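You operate a simulated robot arm through the tools that you are given. There is no shell and no other tool. Be economical: measure what you need, move in short steps, check, and stop when the job is done.

You are at the controls of a simulated robot arm. One attempt, no reset.

TASK
Pour the two mugs on the island out into the glass jug and load them on the tray.
Fine: the white tray; then slide it toward the brass-ring stool without lifting it. No spill.

The check looks at the end state, three seconds after you hand in, the way a careful person would. Anything else that was tipped, shoved, dropped, spilled or broken makes it a failure.

THE ROBOT
A 6-joint arm with a two-finger parallel gripper, fixed in place. Base frame: the origin is at the foot of the arm, x ahead of it, y to its left, z up; the work surface is at about z = 900. Units: mm, rad, N and s.
With the tool pointing down near the work surface it reaches from about 240 to 640 mm from the base axis. Its first joint turns from -1.152 to 1.152 rad. Payload 2.7 kg.
The tool frame sits at the grasp point between the pads (the TCP): z along the fingers, y along the line on which they close. The tips reach 23 mm beyond it. The gripper opens to 94 mm. The fingers are 38 mm wide and 10 mm thick; the gripper's body (54 by 96 mm) begins 39 mm behind the TCP.
Orientation is that of the tool frame in the base frame, as a unit quaternion [x, y, z, w]. With the fingers straight down and closing along the base's y, the tool's x points along the base's -x, its y along +y and its z along -z.

THE INTERFACE
- The arm moves only by the tool move_arm. Its argument "targets" is text: rows parted by semicolons, each of 7 numbers parted by spaces: the shift along the tool's x, y, z in mm, then the turn, a rotation vector about the tool's x, y, z in rad, then the gripper command, from -1 (fully open) to 1 (shut), values between in proportion. In form: tx ty tz ax ay az fingers; .... A call has 1 to 10 rows; each row is the pose to reach, as a shift and turn from the pose commanded when the call began, along the tool's axes at that moment. Each row takes 0.2 s and may step no farther than 50 mm and 0.15 rad from the row before; otherwise, or with a gripper value out of range, the whole call is refused. A pose out of reach is approached as far as the arm can. The call stops where the force on the tool passes 40 N (or 10 N more than at its start, if that is more) or the arm is blocked; 0.2 s more then pass. The fingers move at their own pace (about 45 mm/s each) and stop on an object; they squeeze with about 32 N. The grip force told is the motor's: it shows also when the fingers shut on nothing. Time passes only in rows, and 0.2 s behind the last, so rows that repeat a pose let the fingers close. It gives the time, the measured TCP pose, the force on the tool (base axes), the opening and the grip force at its end, in the units of the frame above (readings bear some noise).
- Cameras (640 x 400 px; columns grow to the right, rows downward): "scene" is fixed at [74.4, -430.9, 1407.6]; the picture's right is [0.78, -0.62, 0.00], its down [-0.34, -0.43, -0.84] and it looks along [0.52, 0.65, -0.55] (base axes); focal length 214 px, centre (320, 200). "wrist" rides on the gripper at [-39, 0, -44] in the tool frame; the picture's right is [0.00, -1.00, 0.00], its down [0.97, 0.00, -0.24] and it looks along [0.24, 0.00, 0.97] (tool axes); focal length 218 px, centre (320, 200).
- snapshot(camera): a new picture of that camera. It takes no simulated time.
- probe_pixels(camera, pixels): for up to 12 pixels [column, row] of the newest picture of that camera ("zoom" is the newest enlarged one), the place [x, y, z] in the base frame of the surface seen there, good to about 2 mm. It takes no simulated time.
- inspect(camera, box): a new picture of the part [left, top, right, bottom] of that camera's present view, enlarged. It takes no simulated time.
- sign_off(): hands the job in; it is judged then, once.

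Go step by step. Measure first, check grasps and placings, and put right what went wrong. The budget is 80 turns and 54 pictures, counting those below and the enlarged ones. Unless the task says otherwise, let go and move clear before handing in, and close with one line.

The tools are called after "Request:" as name(argument=value, ...) on one line, values as JSON. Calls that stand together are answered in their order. move_arm: Moves the arm, as the interface text tells. Its arguments: {"type":"object","properties":{"targets":{"type":"string"}},"required":["targets"]} The other tools are called the same way: snapshot (camera) takes a picture; probe_pixels (camera, pixels) gives the place of the surface under pixels of a picture; inspect (camera, box) takes an enlarged picture of a part of a camera's view; sign_off () hands the job in.

At the start:

```text
time_s: 0.0
tcp_pos: [320.9, -158.5, 1312.7]
ee_rot: [0.0, 1.0, 0.0, 0.0]
ft_force: [0.0, 0.2, -0.9]
finger_gap: 94.0
gripper_force: 0.1
```

scene: 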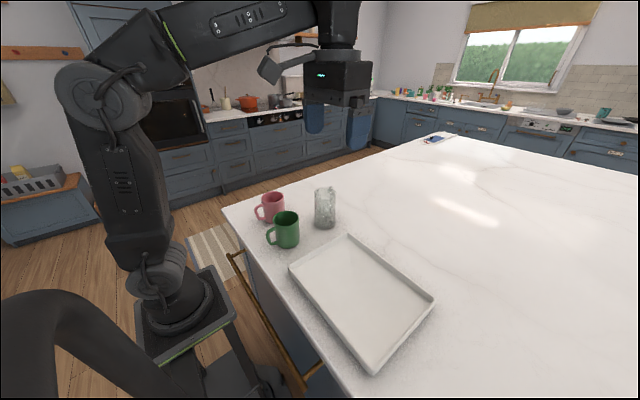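
wrist: 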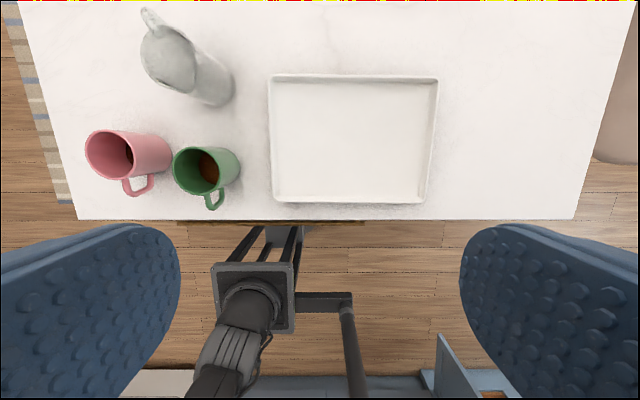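

I see pink and green mugs left of the tray, a glass jug beyond them, and parts of stools. I'll zoom in on both views to find the brass-ring stool and measure the objects.

Request:
inspect(camera="scene", box=[220, 160, 460, 390])

Request:
inspect(camera="wrist", box=[0, 0, 640, 230])

Request:
inspect(camera="scene", box=[0, 240, 330, 400])

Request:
probe_pixels(camera="wrist", pixels=[[272, 78], [436, 80], [424, 202], [276, 199], [350, 140], [350, 215], [620, 100], [573, 215], [80, 215], [209, 168], [127, 155], [460, 150]])

```text
1.74 times, centred on (340, 275) of scene
```

zoom: 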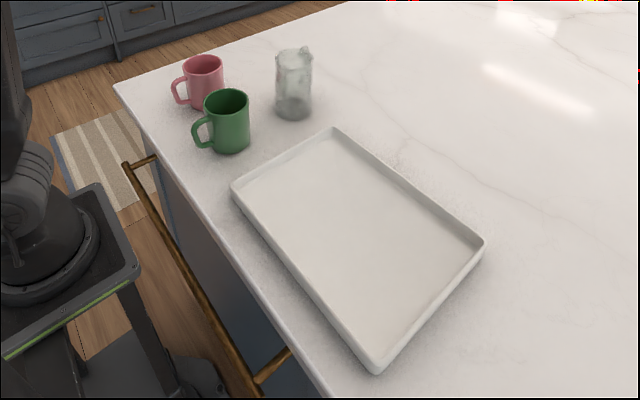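

```text
1.00 times, centred on (320, 115) of wrist
```

zoom: 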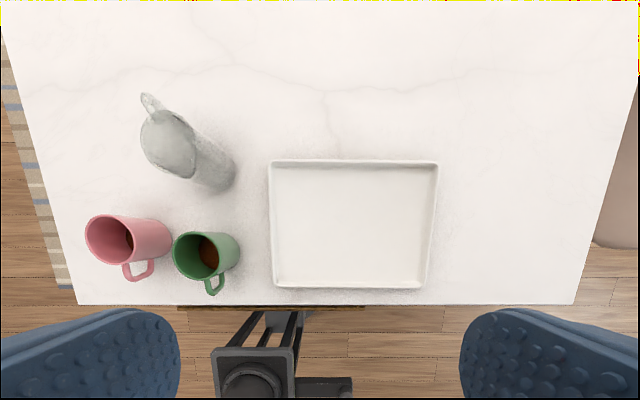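

```text
1.94 times, centred on (165, 320) of scene
```

zoom: 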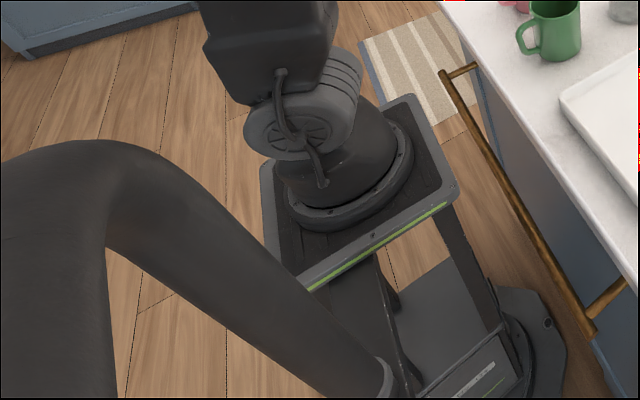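

```text
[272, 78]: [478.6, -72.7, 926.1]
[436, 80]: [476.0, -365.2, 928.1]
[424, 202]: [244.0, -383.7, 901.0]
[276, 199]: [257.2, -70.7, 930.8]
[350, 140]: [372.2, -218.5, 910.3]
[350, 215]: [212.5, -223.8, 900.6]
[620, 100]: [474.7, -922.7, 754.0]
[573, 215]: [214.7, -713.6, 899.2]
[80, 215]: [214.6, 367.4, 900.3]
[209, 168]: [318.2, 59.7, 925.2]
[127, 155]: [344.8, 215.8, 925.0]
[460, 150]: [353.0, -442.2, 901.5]
```

The tray covers about x 250–480 and y -370 to -70, and there is a tan round stool seat near (475, -920) at the right edge. I'll tilt the wrist toward -y to look at the stools.

Request:
move_arm(targets="0 0 0 0.15 0 0 -1; 0 0 0 0.3 0 0 -1; 0 0 0 0.45 0 0 -1; 0 0 0 0.6 0 0 -1; 0 0 0 0.75 0 0 -1; 0 0 0 0.8 0 0 -1; 0 0 0 0.8 0 0 -1")

Request:
snapshot(camera="wrist")

```text
time_s: 1.6
tcp_pos: [321.0, -156.8, 1312.8]
ee_rot: [0.001, 0.921, -0.39, 0.001]
ft_force: [0.1, 0.3, 0.3]
finger_gap: 94.0
gripper_force: 0.1
```

```text
48 pictures are left
```

wrist: 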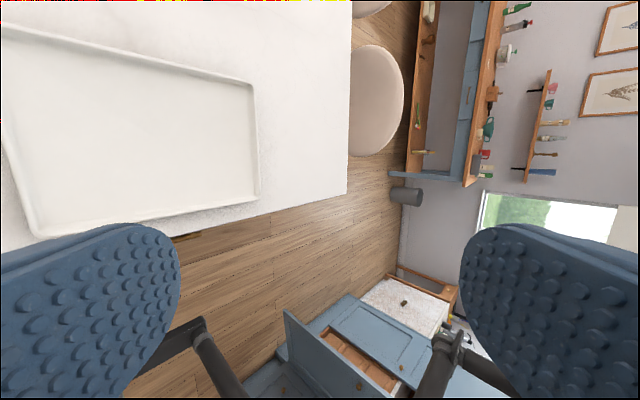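

Two similar stools stand on the -y side (seats at (377,100) and (370,5)), and the rings aren't visible from here. I'll move the camera out over that edge and pitch it further toward +x.

Request:
move_arm(targets="0 -30 31 0 -0.1 0 -1; 0 -60 62 0 -0.2 0 -1; 0 -90 93 0 -0.3 0 -1; 0 -120 124 0 -0.4 0 -1; 0 -150 155 0 -0.5 0 -1; 0 -174 179 0 -0.6 0 -1; 0 -174 179 0 -0.6 0 -1")

Request:
snapshot(camera="wrist")

```text
time_s: 3.2
tcp_pos: [320.4, -409.3, 1314.2]
ee_rot: [-0.116, 0.88, -0.372, 0.272]
ft_force: [-0.4, 0.0, -0.6]
finger_gap: 93.9
gripper_force: 0.1
```

```text
47 pictures are left
```

wrist: 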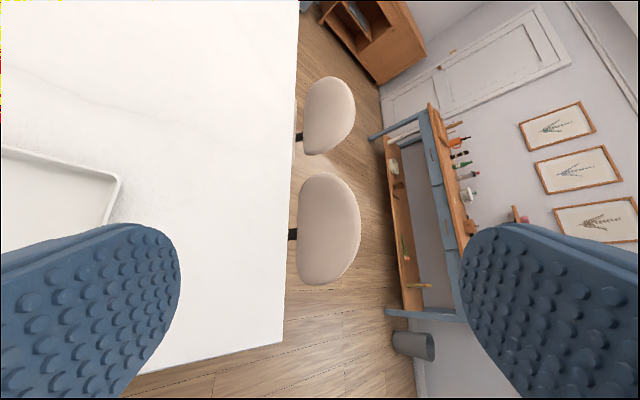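

Two cream stools with dark stems show here at (325,115) and (330,230). I'll enlarge that area to look for a ring.

Request:
inspect(camera="wrist", box=[270, 60, 390, 300])

Request:
probe_pixels(camera="wrist", pixels=[[328, 115], [330, 230], [298, 10], [292, 234], [299, 137], [298, 60], [299, 3]])

```text
1.67 times, centred on (330, 180) of wrist
```

zoom: 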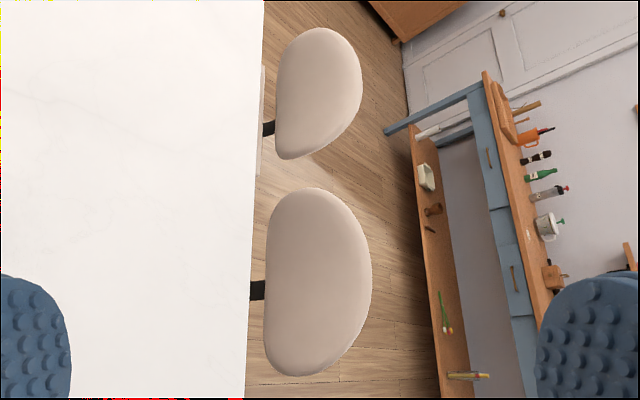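

```text
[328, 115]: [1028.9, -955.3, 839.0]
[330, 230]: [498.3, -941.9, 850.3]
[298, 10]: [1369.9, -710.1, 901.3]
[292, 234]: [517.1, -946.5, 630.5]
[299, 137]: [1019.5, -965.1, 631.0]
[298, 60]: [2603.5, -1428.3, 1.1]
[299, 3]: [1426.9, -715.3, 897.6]
```

Nothing ring-like is visible from this angle because the countertop and seats hide the feet. I'll carry the camera farther past the -y edge.

Request:
move_arm(targets="20 -28 21 0 0 0 -1; 39 -56 43 0 0 0 -1; 59 -83 64 0 0 0 -1; 78 -111 86 0 0 0 -1; 98 -139 107 0 0 0 -1; 98 -139 107 0 0 0 -1")

Request:
snapshot(camera="wrist")

```text
time_s: 4.6
tcp_pos: [296.3, -597.9, 1304.9]
ee_rot: [-0.116, 0.88, -0.371, 0.272]
ft_force: [-1.1, -0.1, 0.2]
finger_gap: 94.0
gripper_force: 0.0
out of reach, approached as far as the arm can: row 5, 6
```

```text
45 pictures are left
```

wrist: 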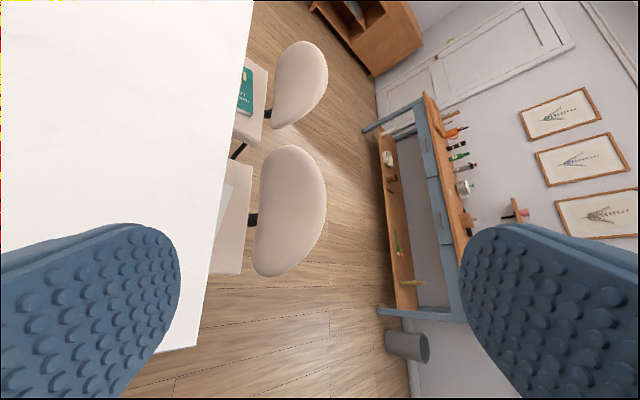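

Now the chair seats are visible: a green book on one at (246,95) and a white paper on the nearer. I'll zoom in there and probe.

Request:
inspect(camera="wrist", box=[190, 40, 350, 290])

Request:
inspect(camera="wrist", box=[200, 120, 300, 200])

```text
1.60 times, centred on (270, 165) of wrist
```

zoom: 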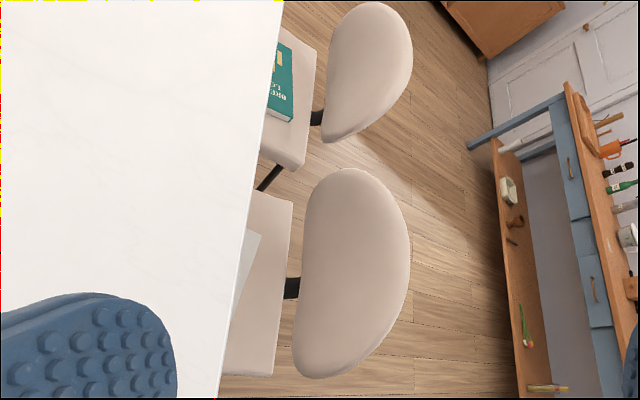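

```text
5.00 times, centred on (250, 160) of wrist
```

zoom: 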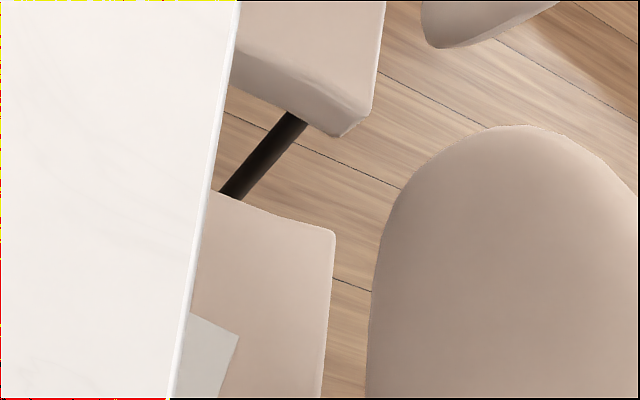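

The chairs show black legs so far, and the feet remain hidden. I'll point the tool outward horizontally to get the camera past the edge, looking down.

Request:
move_arm(targets="9 6 15 0.043 -0.010 0.133 -1; 18 12 31 0.086 -0.021 0.267 -1; 28 17 46 0.129 -0.032 0.4 -1; 37 23 62 0.172 -0.042 0.533 -1; 46 29 77 0.214 -0.053 0.667 -1; 55 35 93 0.257 -0.063 0.8 -1; 65 40 108 0.3 -0.074 0.933 -1; 74 46 124 0.343 -0.084 1.067 -1; 83 52 139 0.386 -0.095 1.2 -1; 83 52 139 0.386 -0.095 1.2 -1")

Request:
snapshot(camera="wrist")

```text
time_s: 6.8
tcp_pos: [307.1, -679.0, 1155.9]
ee_rot: [0.433, 0.695, -0.301, 0.489]
ft_force: [0.2, 0.5, -0.2]
finger_gap: 94.2
gripper_force: 0.0
```

```text
42 pictures are left
```

wrist: 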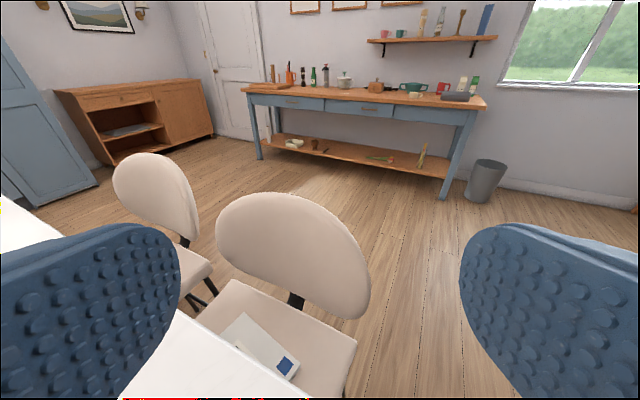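

Good view now: two cream chairs with black legs. I'll zoom in on the lower parts around (205,290) and move farther out.

Request:
move_arm(targets="0 0 30 0 0 0 -1; 0 0 60 0 0.05 0 -1; 0 0 90 0 0.05 0 -1; 0 0 120 0 0.05 0 -1; 0 0 120 0 0.05 0 -1")

Request:
snapshot(camera="wrist")

```text
time_s: 8.0
tcp_pos: [329.3, -716.7, 1122.3]
ee_rot: [0.441, 0.707, -0.291, 0.47]
ft_force: [0.4, 0.6, -1.1]
finger_gap: 94.0
gripper_force: 0.1
out of reach, approached as far as the arm can: row 2, 3, 4, 5
```

```text
41 pictures are left
```

wrist: 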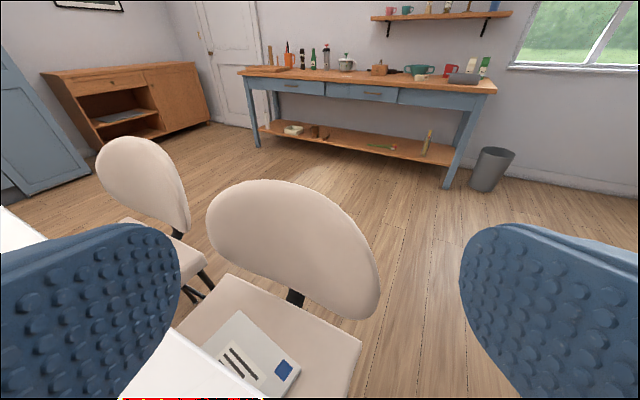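

The far chair's legs show around (200,285). I'll enlarge that and the near seat.

Request:
inspect(camera="wrist", box=[160, 220, 260, 320])

```text
4.00 times, centred on (210, 270) of wrist
```

zoom: 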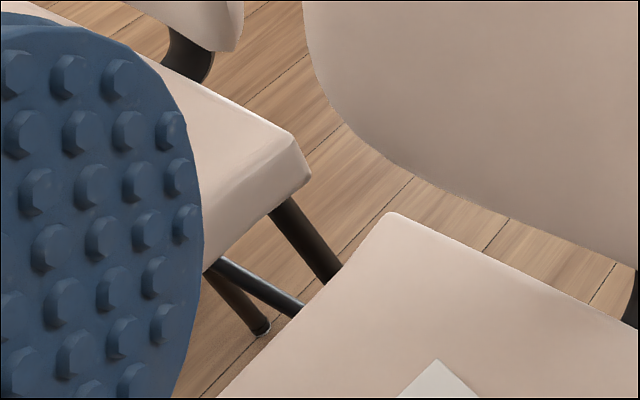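

The far chair has plain black legs and a stretcher with no brass. I'll pan toward +x to check the island's far end for other stools.

Request:
move_arm(targets="-30 0 -60 -0.14 0 0 -1; -60 0 -100 -0.28 0 0 -1; -90 0 -120 -0.42 0 0 -1; -110 0 -140 -0.56 0 0 -1; -120 0 -150 -0.7 0 0 -1; -120 0 -150 -0.84 0 0 -1; -120 0 -150 -0.98 0 0 -1; -120 0 -150 -1.1 0 0 -1; -120 0 -150 -1.1 0 0 -1")

Request:
snapshot(camera="wrist")

```text
refused: row 1 steps farther than a row can; nothing moved
```

```text
39 pictures are left
```

wrist: 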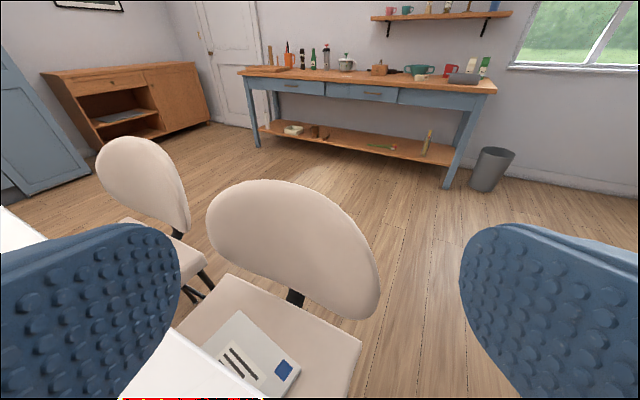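

My row stepped too far, so nothing moved. I'll repeat the pan with smaller steps.

Request:
move_arm(targets="-10 0 -40 -0.14 0 0 -1; -30 0 -80 -0.28 0 0 -1; -50 0 -120 -0.42 0 0 -1; -80 0 -150 -0.56 0 0 -1; -110 0 -180 -0.7 0 0 -1; -120 0 -200 -0.84 0 0 -1; -120 0 -200 -0.98 0 0 -1; -120 0 -200 -1.1 0 0 -1; -120 0 -200 -1.1 0 0 -1")

Request:
snapshot(camera="wrist")

```text
time_s: 10.0
tcp_pos: [407.8, -517.4, 1311.2]
ee_rot: [0.129, 0.755, 0.124, 0.631]
ft_force: [0.0, 0.6, 0.3]
finger_gap: 94.2
gripper_force: 0.0
out of reach, approached as far as the arm can: row 2, 3, 4, 5, 6, 7, 8, 9
```

```text
38 pictures are left
```

wrist: 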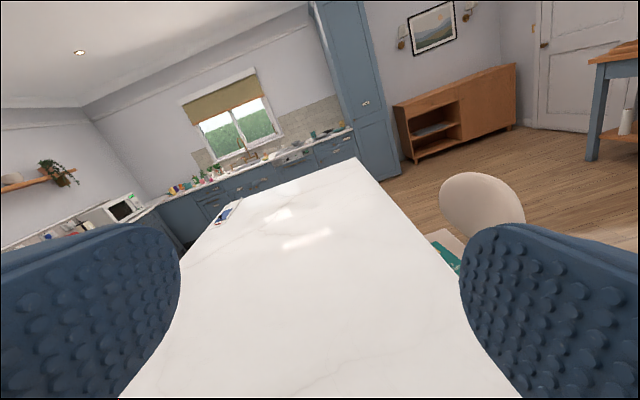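

No stools show at the far +x end (only the chair at (480,205)). To see the near chair's legs I'll return to the outer spot, looking steeply down.

Request:
move_arm(targets="12 -25 -9 0.123 0.051 0.034 -1; 24 -49 -18 0.246 0.102 0.069 -1; 35 -74 -27 0.37 0.154 0.103 -1; 47 -99 -36 0.493 0.205 0.137 -1; 59 -123 -46 0.616 0.256 0.172 -1; 71 -148 -55 0.739 0.307 0.206 -1; 82 -173 -64 0.863 0.359 0.24 -1; 94 -197 -73 0.986 0.41 0.275 -1; 106 -222 -82 1.109 0.461 0.309 -1; 106 -222 -82 1.109 0.461 0.309 -1")

Request:
snapshot(camera="wrist")

Request:
probe_pixels(camera="scene", pixels=[[60, 320], [30, 180], [160, 375]])

```text
time_s: 12.2
tcp_pos: [280.9, -649.7, 1131.2]
ee_rot: [0.518, 0.795, -0.173, 0.263]
ft_force: [-0.5, 0.4, -0.2]
finger_gap: 93.7
gripper_force: 0.0
out of reach, approached as far as the arm can: row 1, 2, 3, 4, 5, 6, 7, 8, 9, 10
```

```text
37 pictures are left
```

wrist: 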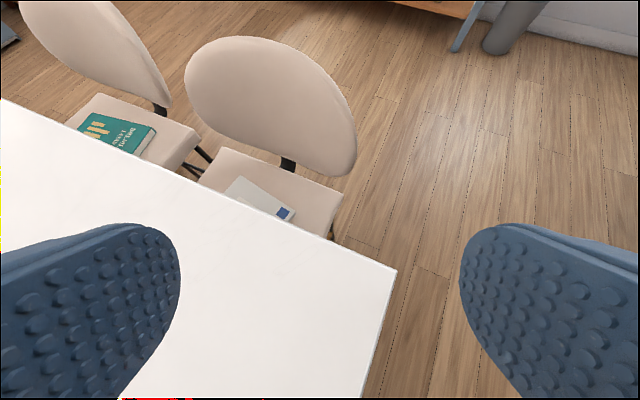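

```text
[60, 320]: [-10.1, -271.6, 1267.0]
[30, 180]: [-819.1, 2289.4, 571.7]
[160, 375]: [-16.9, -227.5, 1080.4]
```

A leg of the near chair peeks at (332,230). I'll enlarge both leg areas.

Request:
inspect(camera="wrist", box=[300, 190, 400, 270])

Request:
inspect(camera="wrist", box=[150, 120, 250, 200])

```text
5.00 times, centred on (350, 230) of wrist
```

zoom: 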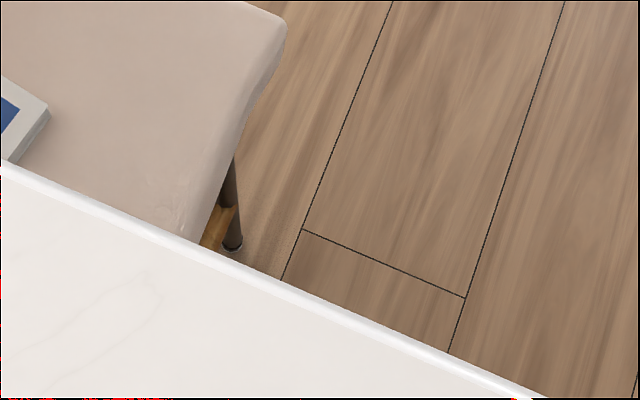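

```text
5.00 times, centred on (200, 160) of wrist
```

zoom: 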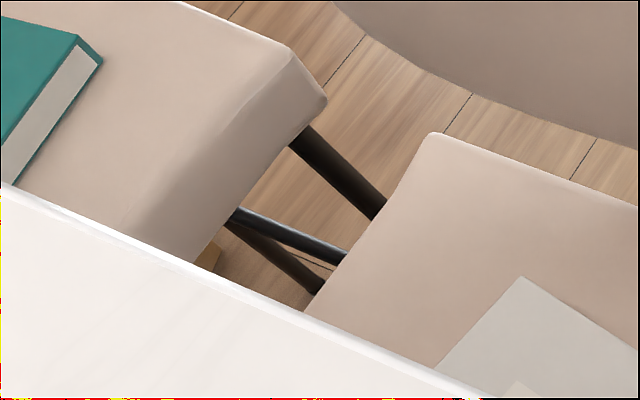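

The near chair shows a brass-coloured bar near its leg, and there's a brass patch at the far chair too (210,258 in zoom). I'll probe these.

Request:
probe_pixels(camera="zoom", pixels=[[210, 258], [214, 250], [240, 215], [290, 237], [330, 255], [300, 150], [375, 205], [235, 230], [310, 282]])

Request:
probe_pixels(camera="wrist", pixels=[[334, 235], [333, 236], [335, 228], [337, 239], [346, 170], [300, 160], [336, 232]])

```text
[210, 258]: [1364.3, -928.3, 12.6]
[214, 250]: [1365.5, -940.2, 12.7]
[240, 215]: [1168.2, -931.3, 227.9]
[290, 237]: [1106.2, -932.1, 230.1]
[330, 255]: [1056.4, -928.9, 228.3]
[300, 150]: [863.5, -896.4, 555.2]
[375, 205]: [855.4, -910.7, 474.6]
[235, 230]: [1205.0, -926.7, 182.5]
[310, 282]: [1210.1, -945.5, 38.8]
```

```text
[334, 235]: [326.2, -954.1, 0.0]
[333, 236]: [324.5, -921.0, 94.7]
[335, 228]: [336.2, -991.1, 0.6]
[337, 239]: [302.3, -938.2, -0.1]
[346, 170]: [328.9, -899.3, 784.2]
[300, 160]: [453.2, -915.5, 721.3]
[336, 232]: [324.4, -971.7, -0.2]
```

I mis-scaled the near-chair pixels; the brass piece is at about (329.6,235.6) in the wrist view. Probing it properly.

Request:
probe_pixels(camera="wrist", pixels=[[329.6, 235], [330, 233], [328, 236], [331, 230], [332, 239]])

Request:
move_arm(targets="-20 0 10 0 -0.1 0 -1; -40 0 20 0 -0.2 0 -1; -60 0 40 0 -0.3 0 -1; -60 0 60 0 -0.3 0 -1; -60 0 60 0 -0.3 0 -1")

Request:
inspect(camera="wrist", box=[140, 200, 400, 400])

```text
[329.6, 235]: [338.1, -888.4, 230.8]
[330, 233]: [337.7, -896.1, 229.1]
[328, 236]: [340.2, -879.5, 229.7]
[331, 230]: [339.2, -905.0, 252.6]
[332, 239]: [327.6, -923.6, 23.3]
```

```text
time_s: 13.4
tcp_pos: [301.1, -698.0, 1119.8]
ee_rot: [0.484, 0.747, -0.248, 0.382]
ft_force: [0.1, -0.3, 0.2]
finger_gap: 94.0
gripper_force: 0.1
out of reach, approached as far as the arm can: row 1, 2, 3, 4, 5
```

```text
2.00 times, centred on (270, 300) of wrist
```

zoom: 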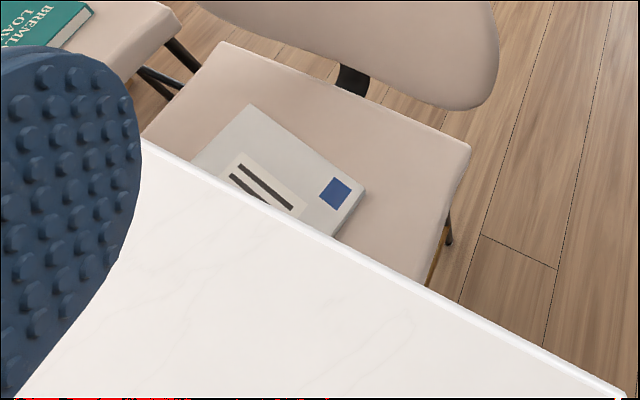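

The near chair has a brass-coloured foot rail at z≈230 (x≈338) and the far chair's is black, so the brass-ring stool is the near one, centred around (500,-830). I'll return the tool to pointing straight down over the island.

Request:
move_arm(targets="6 18 -39 -0.054 0.084 -0.106 -1; 12 36 -79 -0.108 0.167 -0.212 -1; 19 54 -118 -0.163 0.251 -0.318 -1; 25 72 -157 -0.217 0.334 -0.424 -1; 31 90 -197 -0.271 0.418 -0.53 -1; 37 108 -236 -0.325 0.502 -0.636 -1; 43 126 -275 -0.379 0.585 -0.742 -1; 50 144 -314 -0.434 0.669 -0.848 -1; 56 162 -354 -0.488 0.752 -0.954 -1; 62 180 -393 -0.542 0.836 -1.06 -1")

```text
time_s: 15.6
tcp_pos: [323.2, -302.1, 1299.8]
ee_rot: [0.0, 1.0, 0.0, 0.0]
ft_force: [0.6, 0.1, -0.9]
finger_gap: 94.0
gripper_force: 0.1
```

The tool is straight down again. I'll go over the mugs for a close look.

Request:
move_arm(targets="5 48 5 0 0 0 -1; 10 96 10 0 0 0 -1; 10 144 15 0 0 0 -1; 10 192 20 0 0 0 -1; 10 240 25 0 0 0 -1; 10 288 30 0 0 0 -1; 10 336 40 0 0 0 -1; 10 384 50 0 0 0 -1; 10 410 60 0 0 0 -1; 10 410 60 0 0 0 -1")

Request:
snapshot(camera="wrist")

Request:
inspect(camera="scene", box=[240, 170, 360, 260])

```text
time_s: 17.8
tcp_pos: [313.1, 111.4, 1240.1]
ee_rot: [0.001, 1.0, 0.0, 0.0]
ft_force: [0.6, 0.6, 0.0]
finger_gap: 94.4
gripper_force: 0.1
```

```text
33 pictures are left
```

wrist: 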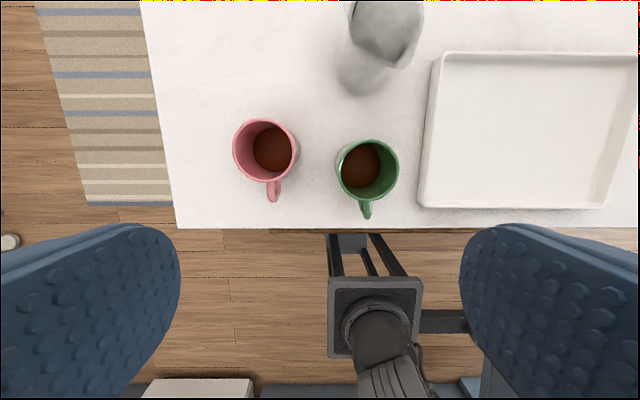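

```text
4.44 times, centred on (300, 215) of scene
```

zoom: 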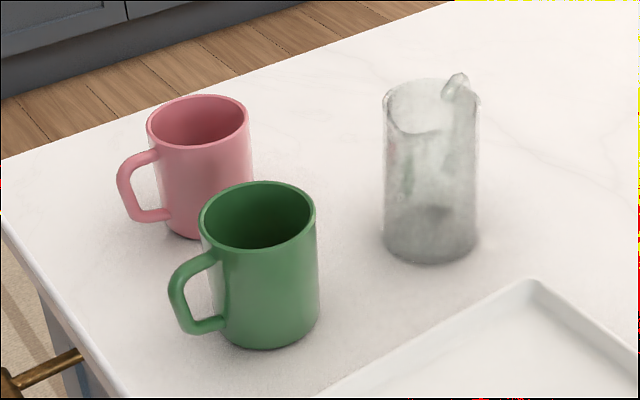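

Both mugs hold dark liquid, with handles pointing toward -x. I'll probe the mug rims, the liquid and the jug rim.

Request:
probe_pixels(camera="wrist", pixels=[[234, 148], [298, 150], [265, 120], [267, 181], [274, 200], [275, 150], [336, 172], [398, 170], [368, 139], [370, 203], [367, 216], [360, 165]])

Request:
probe_pixels(camera="scene", pixels=[[320, 188], [325, 192], [333, 190], [315, 192], [325, 226], [336, 210], [316, 225], [330, 187], [286, 245], [285, 212], [299, 217], [272, 196]])

Request:
inspect(camera="wrist", box=[320, 0, 460, 110])

```text
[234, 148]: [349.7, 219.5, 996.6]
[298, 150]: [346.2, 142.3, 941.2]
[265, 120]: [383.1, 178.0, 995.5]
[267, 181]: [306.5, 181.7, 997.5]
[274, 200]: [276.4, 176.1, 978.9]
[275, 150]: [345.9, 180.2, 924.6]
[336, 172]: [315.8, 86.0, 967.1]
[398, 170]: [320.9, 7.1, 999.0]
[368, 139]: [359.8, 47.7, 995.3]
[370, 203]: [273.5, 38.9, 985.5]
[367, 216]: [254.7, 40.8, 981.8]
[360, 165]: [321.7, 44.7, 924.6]
```

```text
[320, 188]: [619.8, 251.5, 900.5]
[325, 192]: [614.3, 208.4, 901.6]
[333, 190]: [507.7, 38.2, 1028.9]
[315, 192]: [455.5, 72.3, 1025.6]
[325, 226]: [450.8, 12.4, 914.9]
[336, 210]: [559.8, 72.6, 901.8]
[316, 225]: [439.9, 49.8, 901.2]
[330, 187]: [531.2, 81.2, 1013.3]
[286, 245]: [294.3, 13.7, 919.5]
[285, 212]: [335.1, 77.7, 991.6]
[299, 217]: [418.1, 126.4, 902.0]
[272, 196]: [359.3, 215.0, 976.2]
```

```text
3.64 times, centred on (390, 55) of wrist
```

zoom: 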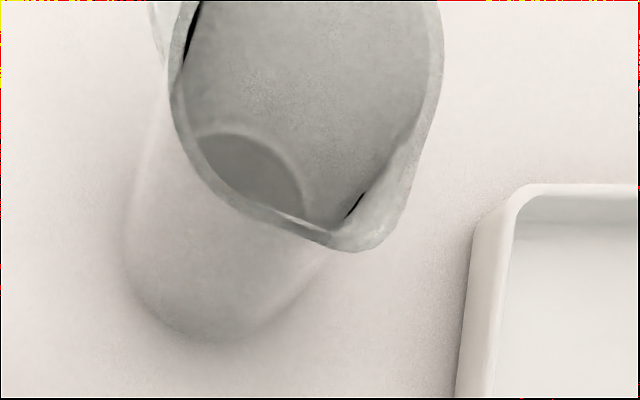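

Mugs: pink centre ≈(345,180), green ≈(318,46), rim z≈997, liquid at z≈925. I need a better view of the jug, so I'll move forward.

Request:
move_arm(targets="-45 -10 0 0 0 0 -1; -90 -30 0 0 0 0 -1; -135 -50 0 0 0 0 -1; -150 -60 0 0 0 0 -1; -150 -60 0 0 0 0 -1")

Request:
snapshot(camera="wrist")

```text
time_s: 19.0
tcp_pos: [463.4, 46.3, 1238.7]
ee_rot: [0.001, 1.0, 0.001, 0.001]
ft_force: [-0.2, -0.1, 1.0]
finger_gap: 93.9
gripper_force: 0.0
```

```text
30 pictures are left
```

wrist: 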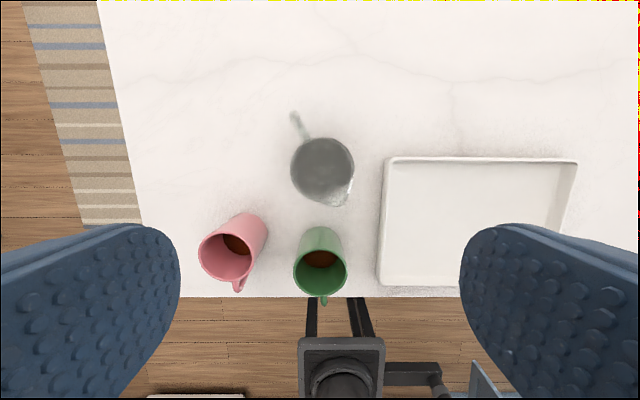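

Request:
inspect(camera="wrist", box=[270, 95, 380, 225])

Request:
probe_pixels(camera="wrist", pixels=[[292, 170], [353, 160], [318, 137], [305, 198], [340, 204], [348, 190], [296, 118], [303, 133], [324, 165], [350, 183], [330, 203]])

```text
3.08 times, centred on (325, 160) of wrist
```

zoom: 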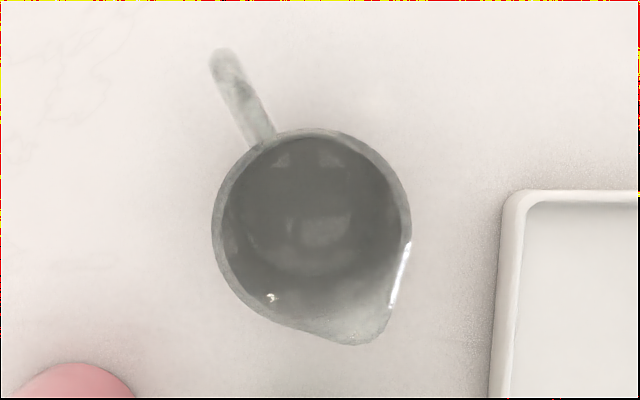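

```text
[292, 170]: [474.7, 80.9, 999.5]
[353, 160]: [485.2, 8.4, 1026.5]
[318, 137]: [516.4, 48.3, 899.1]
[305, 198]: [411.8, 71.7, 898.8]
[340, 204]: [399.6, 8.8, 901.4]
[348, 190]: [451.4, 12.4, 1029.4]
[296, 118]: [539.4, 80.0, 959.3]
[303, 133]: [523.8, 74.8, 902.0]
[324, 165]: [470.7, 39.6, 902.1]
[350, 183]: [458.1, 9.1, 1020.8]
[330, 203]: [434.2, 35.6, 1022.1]
```

Jug: rim centre ≈(477,43), z≈1030, rim radius ≈37, spout toward (-x,-y). I'll grasp the green mug from above with the tool yawed by π, so that I can later pour over the side opposite its handle. First I'll try that yaw while moving over the mug.

Request:
move_arm(targets="15 0 0 0 0 0.15 -1; 30 0 0 0 0 0.3 -1; 45 0 0 0 0 0.45 -1; 60 0 0 0 0 0.6 -1; 75 0 0 0 0 0.75 -1; 90 0 0 0 0 0.9 -1; 105 0 0 0 0 1.05 -1; 120 0 0 0 0 1.2 -1; 135 0 0 0 0 1.35 -1; 145 0 0 0 0 1.5 -1")

Request:
move_arm(targets="0 0 0 0 0 0.15 -1; 0 0 0 0 0 0.3 -1; 0 0 0 0 0 0.45 -1; 0 0 0 0 0 0.6 -1; 0 0 0 0 0 0.75 -1; 0 0 0 0 0 0.9 -1; 0 0 0 0 0 1.05 -1; 0 0 0 0 0 1.2 -1; 0 0 0 0 0 1.35 -1; 0 0 0 0 0 1.5 -1")

```text
time_s: 21.2
tcp_pos: [319.2, 48.0, 1238.9]
ee_rot: [0.683, 0.731, -0.001, 0.0]
ft_force: [0.1, 0.2, 0.2]
finger_gap: 93.7
gripper_force: 0.1
```

```text
time_s: 23.4
tcp_pos: [328.0, -38.5, 1235.8]
ee_rot: [0.997, 0.079, 0.001, -0.005]
ft_force: [0.9, -0.8, -0.2]
finger_gap: 94.2
gripper_force: 0.0
out of reach, approached as far as the arm can: row 9, 10
```

The yaw tops out near 2.9 rad, so I'll use yaw 2.6, which leaves the handle about 59° away from the finger axis. Next: correct back over the green mug and lower partly.

Request:
move_arm(targets="1 -28 20 0 0 -0.13 -1; 2 -57 40 0 0 -0.26 -1; 3.5 -85 65 0 0 -0.383 -1; 3.5 -85 86 0 0 -0.383 -1; 3.5 -85 86 0 0 -0.383 -1")

Request:
snapshot(camera="wrist")

```text
time_s: 24.6
tcp_pos: [320.1, 47.0, 1150.0]
ee_rot: [0.966, 0.259, 0.0, 0.0]
ft_force: [-0.5, -0.3, -1.0]
finger_gap: 94.1
gripper_force: 0.0
```

```text
28 pictures are left
```

wrist: 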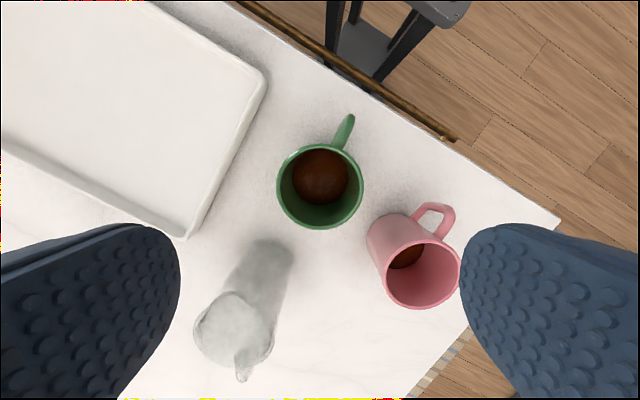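

The green rim centre (320,187) maps to within 3 mm of the tool axis, and the pink mug is clear of the right finger. I'll descend to z≈967 and grip.

Request:
move_arm(targets="-2.6 0 45 0 0 0 -1; -2.6 0 90 0 0 0 -1; -2.6 0 125 0 0 0 -1; -2.6 0 155 0 0 0 -1; -2.6 0 183 0 0 0 -1; -2.6 0 183 0 0 0 -1")

Request:
move_arm(targets="0 0 0 0 0 0 0; 0 0 0 0 0 0 1; 0 0 0 0 0 0 1; 0 0 0 0 0 0 1; 0 0 0 0 0 0 1")

```text
time_s: 26.0
tcp_pos: [315.4, 45.0, 966.9]
ee_rot: [0.966, 0.259, 0.0, 0.0]
ft_force: [0.3, 0.4, -0.4]
finger_gap: 94.0
gripper_force: 0.1
```

```text
time_s: 27.2
tcp_pos: [315.6, 45.2, 966.4]
ee_rot: [0.966, 0.258, -0.001, 0.0]
ft_force: [1.2, 1.3, -0.1]
finger_gap: 81.0
gripper_force: 31.4
```

Gripped at 81 mm with 31 N. Lifting straight up slowly.

Request:
move_arm(targets="0 0 -10 0 0 0 1; 0 0 -35 0 0 0 1; 0 0 -65 0 0 0 1; 0 0 -95 0 0 0 1; 0 0 -125 0 0 0 1; 0 0 -150 0 0 0 1; 0 0 -165 0 0 0 1; 0 0 -165 0 0 0 1")

Request:
move_arm(targets="0 0 0 0 0 -0.1 1; 0 0 0 0 0 -0.24 1; 0 0 0 0 0 -0.38 1; 0 0 0 0 0 -0.52 1; 0 0 0 0 0 -0.66 1; 0 0 0 0 0 -0.8 1; 0 0 0 0 0 -0.94 1; 0 0 0 0 0 -1.08 1; 0 0 0 0 0 -1.2 1; 0 0 0 0 0 -1.3 1")

Request:
move_arm(targets="0 0 0 0 0 -0.1 1; 0 0 0 0 0 -0.24 1; 0 0 0 0 0 -0.38 1; 0 0 0 0 0 -0.52 1; 0 0 0 0 0 -0.66 1; 0 0 0 0 0 -0.8 1; 0 0 0 0 0 -0.94 1; 0 0 0 0 0 -1.08 1; 0 0 0 0 0 -1.2 1; 0 0 0 0 0 -1.31 1")

Request:
snapshot(camera="scene")

```text
time_s: 29.0
tcp_pos: [315.8, 44.2, 1131.5]
ee_rot: [0.966, 0.26, -0.001, 0.001]
ft_force: [0.5, 1.4, -3.9]
finger_gap: 80.8
gripper_force: 32.0
```

```text
time_s: 31.2
tcp_pos: [317.3, 46.0, 1130.4]
ee_rot: [0.611, 0.791, -0.001, 0.0]
ft_force: [0.2, -0.5, -3.7]
finger_gap: 80.7
gripper_force: 32.4
```

```text
time_s: 33.4
tcp_pos: [318.7, 45.1, 1131.2]
ee_rot: [0.002, 1.0, 0.0, 0.0]
ft_force: [-0.3, -0.2, -3.7]
finger_gap: 81.1
gripper_force: 31.5
```

```text
27 pictures are left
```

scene: 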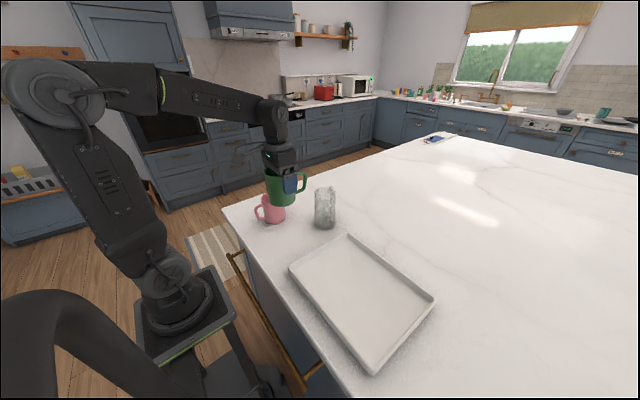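

Mug lifted (≈3.8 N), and its handle now points to +x. I'll carry it over the jug while tilting to 55°, before any liquid reaches the lip.

Request:
move_arm(targets="-27 0 -10 0 -0.12 0 1; -54 -1 -20 0 -0.24 0 1; -81 -1 -20 0 -0.36 0 1; -108 -1 -20 0 -0.48 0 1; -135 -2 -20 0 -0.6 0 1; -162 -2 -15 0 -0.72 0 1; -189 -2 -5 0 -0.84 0 1; -216 -2 5 0 -0.96 0 1; -216 -2 5 0 -0.96 0 1")

Request:
snapshot(camera="wrist")

Request:
inspect(camera="scene", box=[230, 130, 390, 250])

```text
time_s: 35.4
tcp_pos: [530.4, 39.9, 1134.0]
ee_rot: [0.005, 0.888, -0.004, 0.46]
ft_force: [0.7, 0.1, -3.8]
finger_gap: 80.9
gripper_force: 32.6
out of reach, approached as far as the arm can: row 8, 9
```

```text
26 pictures are left
```

wrist: 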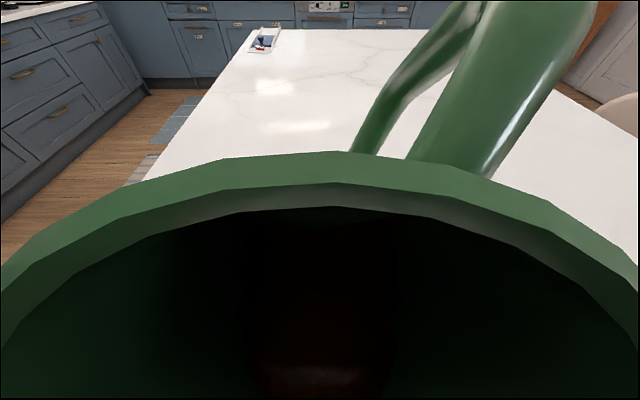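

```text
3.33 times, centred on (310, 190) of scene
```

zoom: 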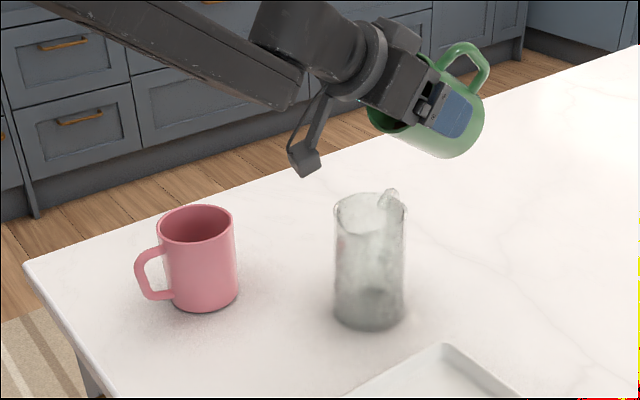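

The tilt reached 55° but the pose stopped about 8 mm short. A dark bracket and box hang below the wrist at about (305,178); I'll probe it, the mug and the jug for clearance.

Request:
probe_pixels(camera="zoom", pixels=[[303, 158], [310, 172], [322, 105], [372, 60], [395, 128], [405, 100], [450, 155], [478, 130], [385, 120], [345, 60], [295, 80]])

```text
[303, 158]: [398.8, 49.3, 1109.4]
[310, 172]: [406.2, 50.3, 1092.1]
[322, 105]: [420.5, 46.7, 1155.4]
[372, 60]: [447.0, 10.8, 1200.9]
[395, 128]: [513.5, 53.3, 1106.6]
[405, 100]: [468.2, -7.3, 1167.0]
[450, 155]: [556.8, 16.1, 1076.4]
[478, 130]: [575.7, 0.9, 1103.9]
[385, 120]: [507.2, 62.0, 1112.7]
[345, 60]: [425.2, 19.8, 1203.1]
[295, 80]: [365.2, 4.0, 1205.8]
```

The box (lowest point about (406,50,1092)) would swing into the jug if I tilted straight forward, and straight forward also nears a wrist limit. New plan: stand the mug upright above the jug, yaw, and pour from another azimuth about a rolled axis so the box swings clear.

Request:
move_arm(targets="-2 5 -8 0 0.12 0 1; -4 10 -16 0 0.25 0 1; -5 16 -24 0 0.38 0 1; -6 22 -33 0 0.51 0 1; -7 28 -33 0 0.64 0 1; -8 34 -33 0 0.77 0 1; -8.5 40 -33 0 0.9 0 1; -8.5 40 -33 0 0.956 0 1; -8.5 40 -33 0 0.956 0 1")

Request:
move_arm(targets="0 0 0 0 0 -0.12 1; 0 0 0 0 0 -0.26 1; 0 0 0 0 0 -0.4 1; 0 0 0 0 0 -0.54 1; 0 0 0 0 0 -0.68 1; 0 0 0 0 0 -0.82 1; 0 0 0 0 0 -0.96 1; 0 0 0 0 0 -1.1 1; 0 0 0 0 0 -1.25 1; 0 0 0 0 0 -1.396 1")

```text
time_s: 37.4
tcp_pos: [531.3, 40.6, 1135.3]
ee_rot: [0.006, 0.888, -0.006, 0.46]
ft_force: [-0.1, 0.3, -4.0]
finger_gap: 81.1
gripper_force: 31.8
out of reach, approached as far as the arm can: row 1, 2, 3, 4, 5, 6, 7, 8, 9
```

```text
time_s: 39.6
tcp_pos: [532.5, 39.5, 1136.8]
ee_rot: [-0.566, 0.683, -0.301, 0.35]
ft_force: [0.6, -0.6, -4.4]
finger_gap: 80.7
gripper_force: 32.1
```

The first call didn't budge (near-singular wrist), while the second only spun the mug about its own axis at a constant 55° tilt, so nothing poured. I'll bring it upright from here, rising a little.

Request:
move_arm(targets="-4 0 -4 -0.094 0.017 -0.001 1; -8 0 -8 -0.188 0.034 -0.003 1; -14 1 -14 -0.318 0.057 -0.005 1; -20 1 -20 -0.448 0.081 -0.007 1; -26 1 -24 -0.578 0.104 -0.009 1; -32 2 -28 -0.708 0.128 -0.011 1; -37 2 -31 -0.838 0.151 -0.012 1; -40 2 -33.5 -0.941 0.17 -0.014 1; -40 2 -33.5 -0.941 0.17 -0.014 1")

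```text
time_s: 41.6
tcp_pos: [507.9, 81.0, 1159.7]
ee_rot: [-0.64, 0.768, -0.005, -0.005]
ft_force: [-0.5, 0.3, -3.6]
finger_gap: 80.7
gripper_force: 32.1
out of reach, approached as far as the arm can: row 1
```

Upright at (508,81,1160). Now tilting to 1.0 rad about the rolled axis, with the lip over the jug.

Request:
move_arm(targets="-1 0 0 0.07 -0.121 0 1; -1 -1 2 0.14 -0.242 0 1; -2 -1 6 0.21 -0.364 0 1; -2 -2 12 0.28 -0.485 0 1; -3 -2 18 0.35 -0.606 0 1; -4 -3 24 0.42 -0.727 0 1; -4.6 -3.2 30 0.475 -0.823 0 1; -4.6 -3.2 37 0.5 -0.866 0 1; -4.6 -3.2 37 0.5 -0.866 0 1")

Request:
inspect(camera="scene", box=[230, 110, 430, 260])

```text
time_s: 43.6
tcp_pos: [512.2, 84.5, 1122.1]
ee_rot: [-0.565, 0.674, 0.076, 0.469]
ft_force: [-0.3, 0.6, -4.1]
finger_gap: 80.7
gripper_force: 31.7
```

```text
2.67 times, centred on (330, 185) of scene
```

zoom: 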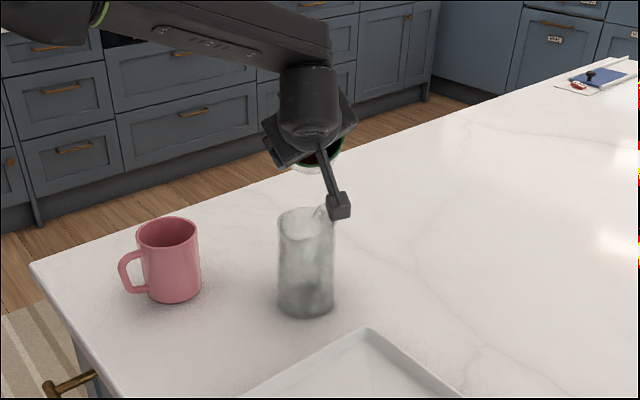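

The tilt pose is fully reached. I'll check the box and lip positions relative to the jug.

Request:
probe_pixels(camera="zoom", pixels=[[340, 212], [345, 197], [332, 207], [320, 150], [300, 165], [310, 170], [325, 185], [330, 212], [285, 210]])

```text
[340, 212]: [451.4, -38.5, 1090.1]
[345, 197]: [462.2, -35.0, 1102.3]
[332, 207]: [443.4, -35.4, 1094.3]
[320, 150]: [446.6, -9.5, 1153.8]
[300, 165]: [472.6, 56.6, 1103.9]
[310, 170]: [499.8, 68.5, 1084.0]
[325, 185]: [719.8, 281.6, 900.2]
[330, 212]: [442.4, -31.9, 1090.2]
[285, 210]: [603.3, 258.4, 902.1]
```

The box is well clear at (451,-38,1090) and the lip is over the jug. I'll tilt slowly to start pouring.

Request:
move_arm(targets="0.8 0.4 -0.6 0.025 -0.043 0 1; 1.6 0.9 -1.3 0.05 -0.087 0 1; 2.4 1.3 -1.9 0.075 -0.13 0 1; 3 1.6 -2.6 0.09 -0.156 0 1; 3.3 1.8 -3 0.1 -0.173 0 1; 3.8 2.1 -3.6 0.115 -0.199 0 1; 4.1 2.3 -4 0.125 -0.217 0 1; 4.9 2.7 -4.9 0.15 -0.26 0 1; 4.9 2.7 -4.9 0.15 -0.26 0 1; 4.9 2.7 -4.9 0.15 -0.26 0 1")

Request:
inspect(camera="scene", box=[270, 140, 390, 230])

```text
time_s: 45.8
tcp_pos: [507.1, 79.1, 1120.9]
ee_rot: [-0.515, 0.611, 0.099, 0.593]
ft_force: [-0.8, -0.5, -4.1]
finger_gap: 81.1
gripper_force: 32.3
```

```text
4.44 times, centred on (330, 185) of scene
```

zoom: 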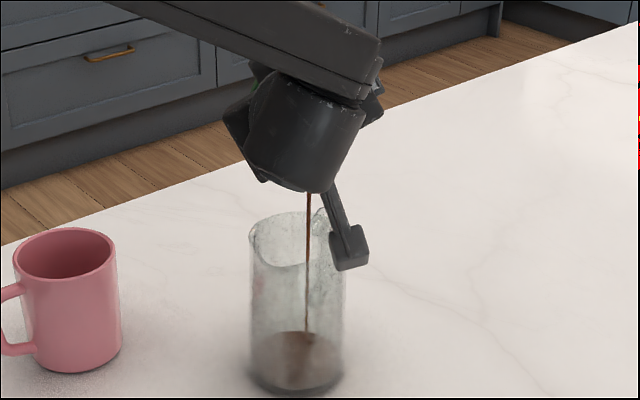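

A thin stream is falling cleanly into the jug. Continuing slowly to 1.6 rad.

Request:
move_arm(targets="0 0 0 0 0 0 1; 0 0 0 0 0 0 1; -1.2 -0.7 -2.1 0.025 -0.043 0 1; -2.3 -1.3 -4.2 0.05 -0.087 0 1; -3.5 -2 -6.3 0.075 -0.13 0 1; -3.5 -2 -6.3 0.075 -0.13 0 1; -5 -2.8 -8.8 0.1 -0.173 0 1; -6.4 -3.7 -11.2 0.125 -0.217 0 1; -7.8 -4.5 -13.7 0.15 -0.26 0 1; -7.8 -4.5 -13.7 0.15 -0.26 0 1")

Request:
inspect(camera="scene", box=[270, 140, 390, 230])

```text
time_s: 48.0
tcp_pos: [501.4, 70.9, 1132.5]
ee_rot: [-0.451, 0.535, 0.119, 0.704]
ft_force: [0.4, -0.3, -3.4]
finger_gap: 80.8
gripper_force: 32.0
```

```text
4.44 times, centred on (330, 185) of scene
```

zoom: 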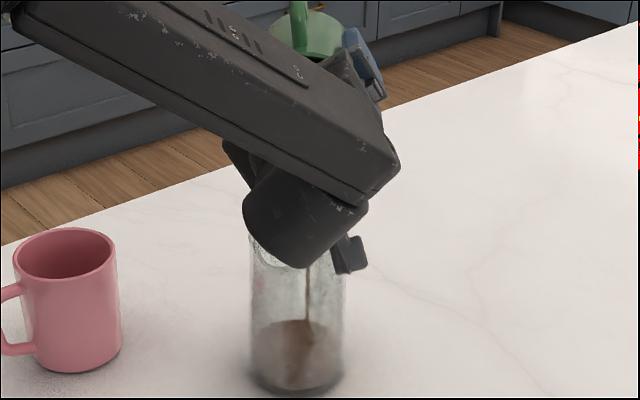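

The stream is thinning and still inside the jug. Tilting on to 1.9 rad and holding to drain.

Request:
move_arm(targets="-2.3 -1.3 -2.1 0.025 -0.043 0 1; -4.6 -2.7 -4.1 0.05 -0.087 0 1; -6.9 -4 -6.2 0.075 -0.13 0 1; -9.5 -5.5 -8.4 0.1 -0.173 0 1; -12.1 -7 -10.6 0.125 -0.217 0 1; -14.7 -8.5 -12.8 0.15 -0.26 0 1; -14.7 -8.5 -12.8 0.15 -0.26 0 1; -14.7 -8.5 -12.8 0.15 -0.26 0 1; -14.7 -8.5 -12.8 0.15 -0.26 0 1; -14.7 -8.5 -12.8 0.15 -0.26 0 1")

Request:
move_arm(targets="0 0 0 0 0 0 1; 0 0 0 0 0 0 1; 0 0 0 0 0 0 1; 0 0 0 0 0 0 1; 0 0 0 0 0 0 1; 0 0 0 0 0 0 1")

Request:
inspect(camera="scene", box=[270, 140, 390, 230])

Request:
snapshot(camera="wrist")

```text
time_s: 50.2
tcp_pos: [491.9, 61.7, 1149.7]
ee_rot: [-0.378, 0.447, 0.135, 0.799]
ft_force: [1.3, -1.8, -2.8]
finger_gap: 80.9
gripper_force: 32.3
```

```text
time_s: 51.6
tcp_pos: [490.7, 60.9, 1151.2]
ee_rot: [-0.378, 0.447, 0.136, 0.799]
ft_force: [0.6, -0.5, -2.8]
finger_gap: 80.8
gripper_force: 32.2
```

```text
4.44 times, centred on (330, 185) of scene
```

zoom: 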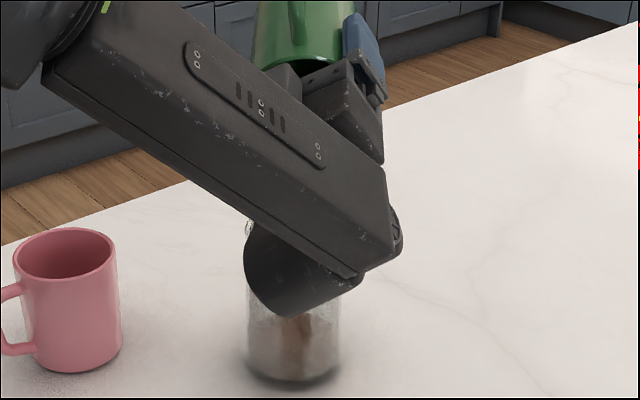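

```text
20 pictures are left
```

wrist: 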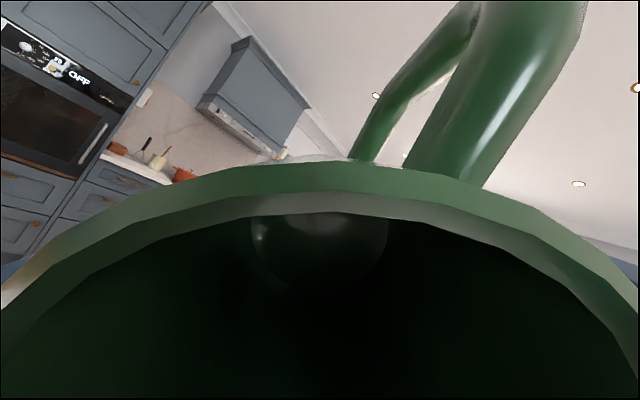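

The mug reads 2.8 N (down from 3.8) and its bottom looks empty, while the jug level is up. I'll tilt it back upright, staying over the jug.

Request:
move_arm(targets="3 2 3 -0.065 0.113 0 1; 6 4 7 -0.13 0.225 0 1; 10 6 10 -0.195 0.338 0 1; 13 7.5 14 -0.26 0.45 0 1; 16 9 17 -0.325 0.563 0 1; 19 11 20 -0.39 0.675 0 1; 22.7 13.1 24 -0.45 0.779 0 1; 22.7 13.1 24 -0.45 0.779 0 1")

Request:
move_arm(targets="-2 -1 -3 -0.065 0.113 0 1; -4 -2 -6 -0.13 0.225 0 1; -7 -4 -9 -0.2 0.346 0 1; -10 -6 -12 -0.27 0.468 0 1; -13 -8 -16 -0.34 0.589 0 1; -15 -9 -18 -0.41 0.71 0 1; -16.8 -9.7 -20.6 -0.47 0.814 0 1; -16.8 -9.7 -20.6 -0.5 0.866 0 1; -16.8 -9.7 -20.6 -0.5 0.866 0 1")

```text
time_s: 53.4
tcp_pos: [511.9, 84.5, 1132.4]
ee_rot: [-0.565, 0.674, 0.077, 0.469]
ft_force: [-0.1, -0.3, -2.8]
finger_gap: 80.8
gripper_force: 31.9
```

```text
time_s: 55.4
tcp_pos: [507.3, 79.4, 1159.8]
ee_rot: [-0.641, 0.767, -0.006, -0.004]
ft_force: [0.3, 0.3, -3.1]
finger_gap: 81.0
gripper_force: 32.3
```

Upright again with the empty mug. I'll carry it over the tray toward (365,-290), turning the handle to +x.

Request:
move_arm(targets="43 8 0 0 -0.002 0.08 1; 86 16 0 0 -0.004 0.16 1; 130 24 0 -0.001 -0.006 0.24 1; 173 33 0 -0.001 -0.008 0.32 1; 216 41 0 -0.001 -0.009 0.4 1; 259 49 0 -0.002 -0.01 0.48 1; 302 57 0 -0.002 -0.012 0.56 1; 345 65 0 -0.002 -0.013 0.64 1; 388.7 73.3 0 -0.003 -0.014 0.7 1; 388.7 73.3 0 -0.003 -0.014 0.7 1")

Request:
snapshot(camera="scene")

```text
time_s: 57.6
tcp_pos: [365.4, -291.7, 1162.2]
ee_rot: [-0.338, 0.941, -0.001, 0.004]
ft_force: [0.2, -0.5, -3.1]
finger_gap: 80.8
gripper_force: 32.0
```

```text
19 pictures are left
```

scene: 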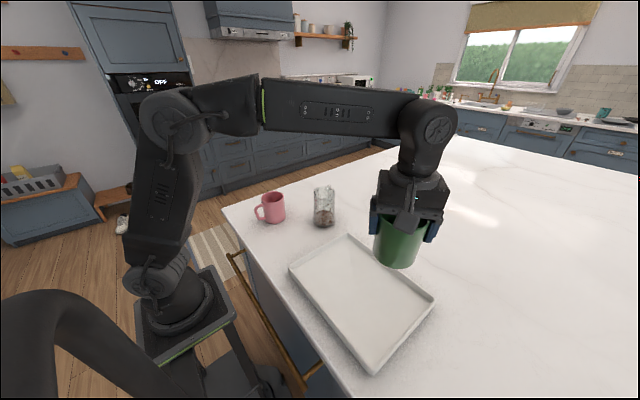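

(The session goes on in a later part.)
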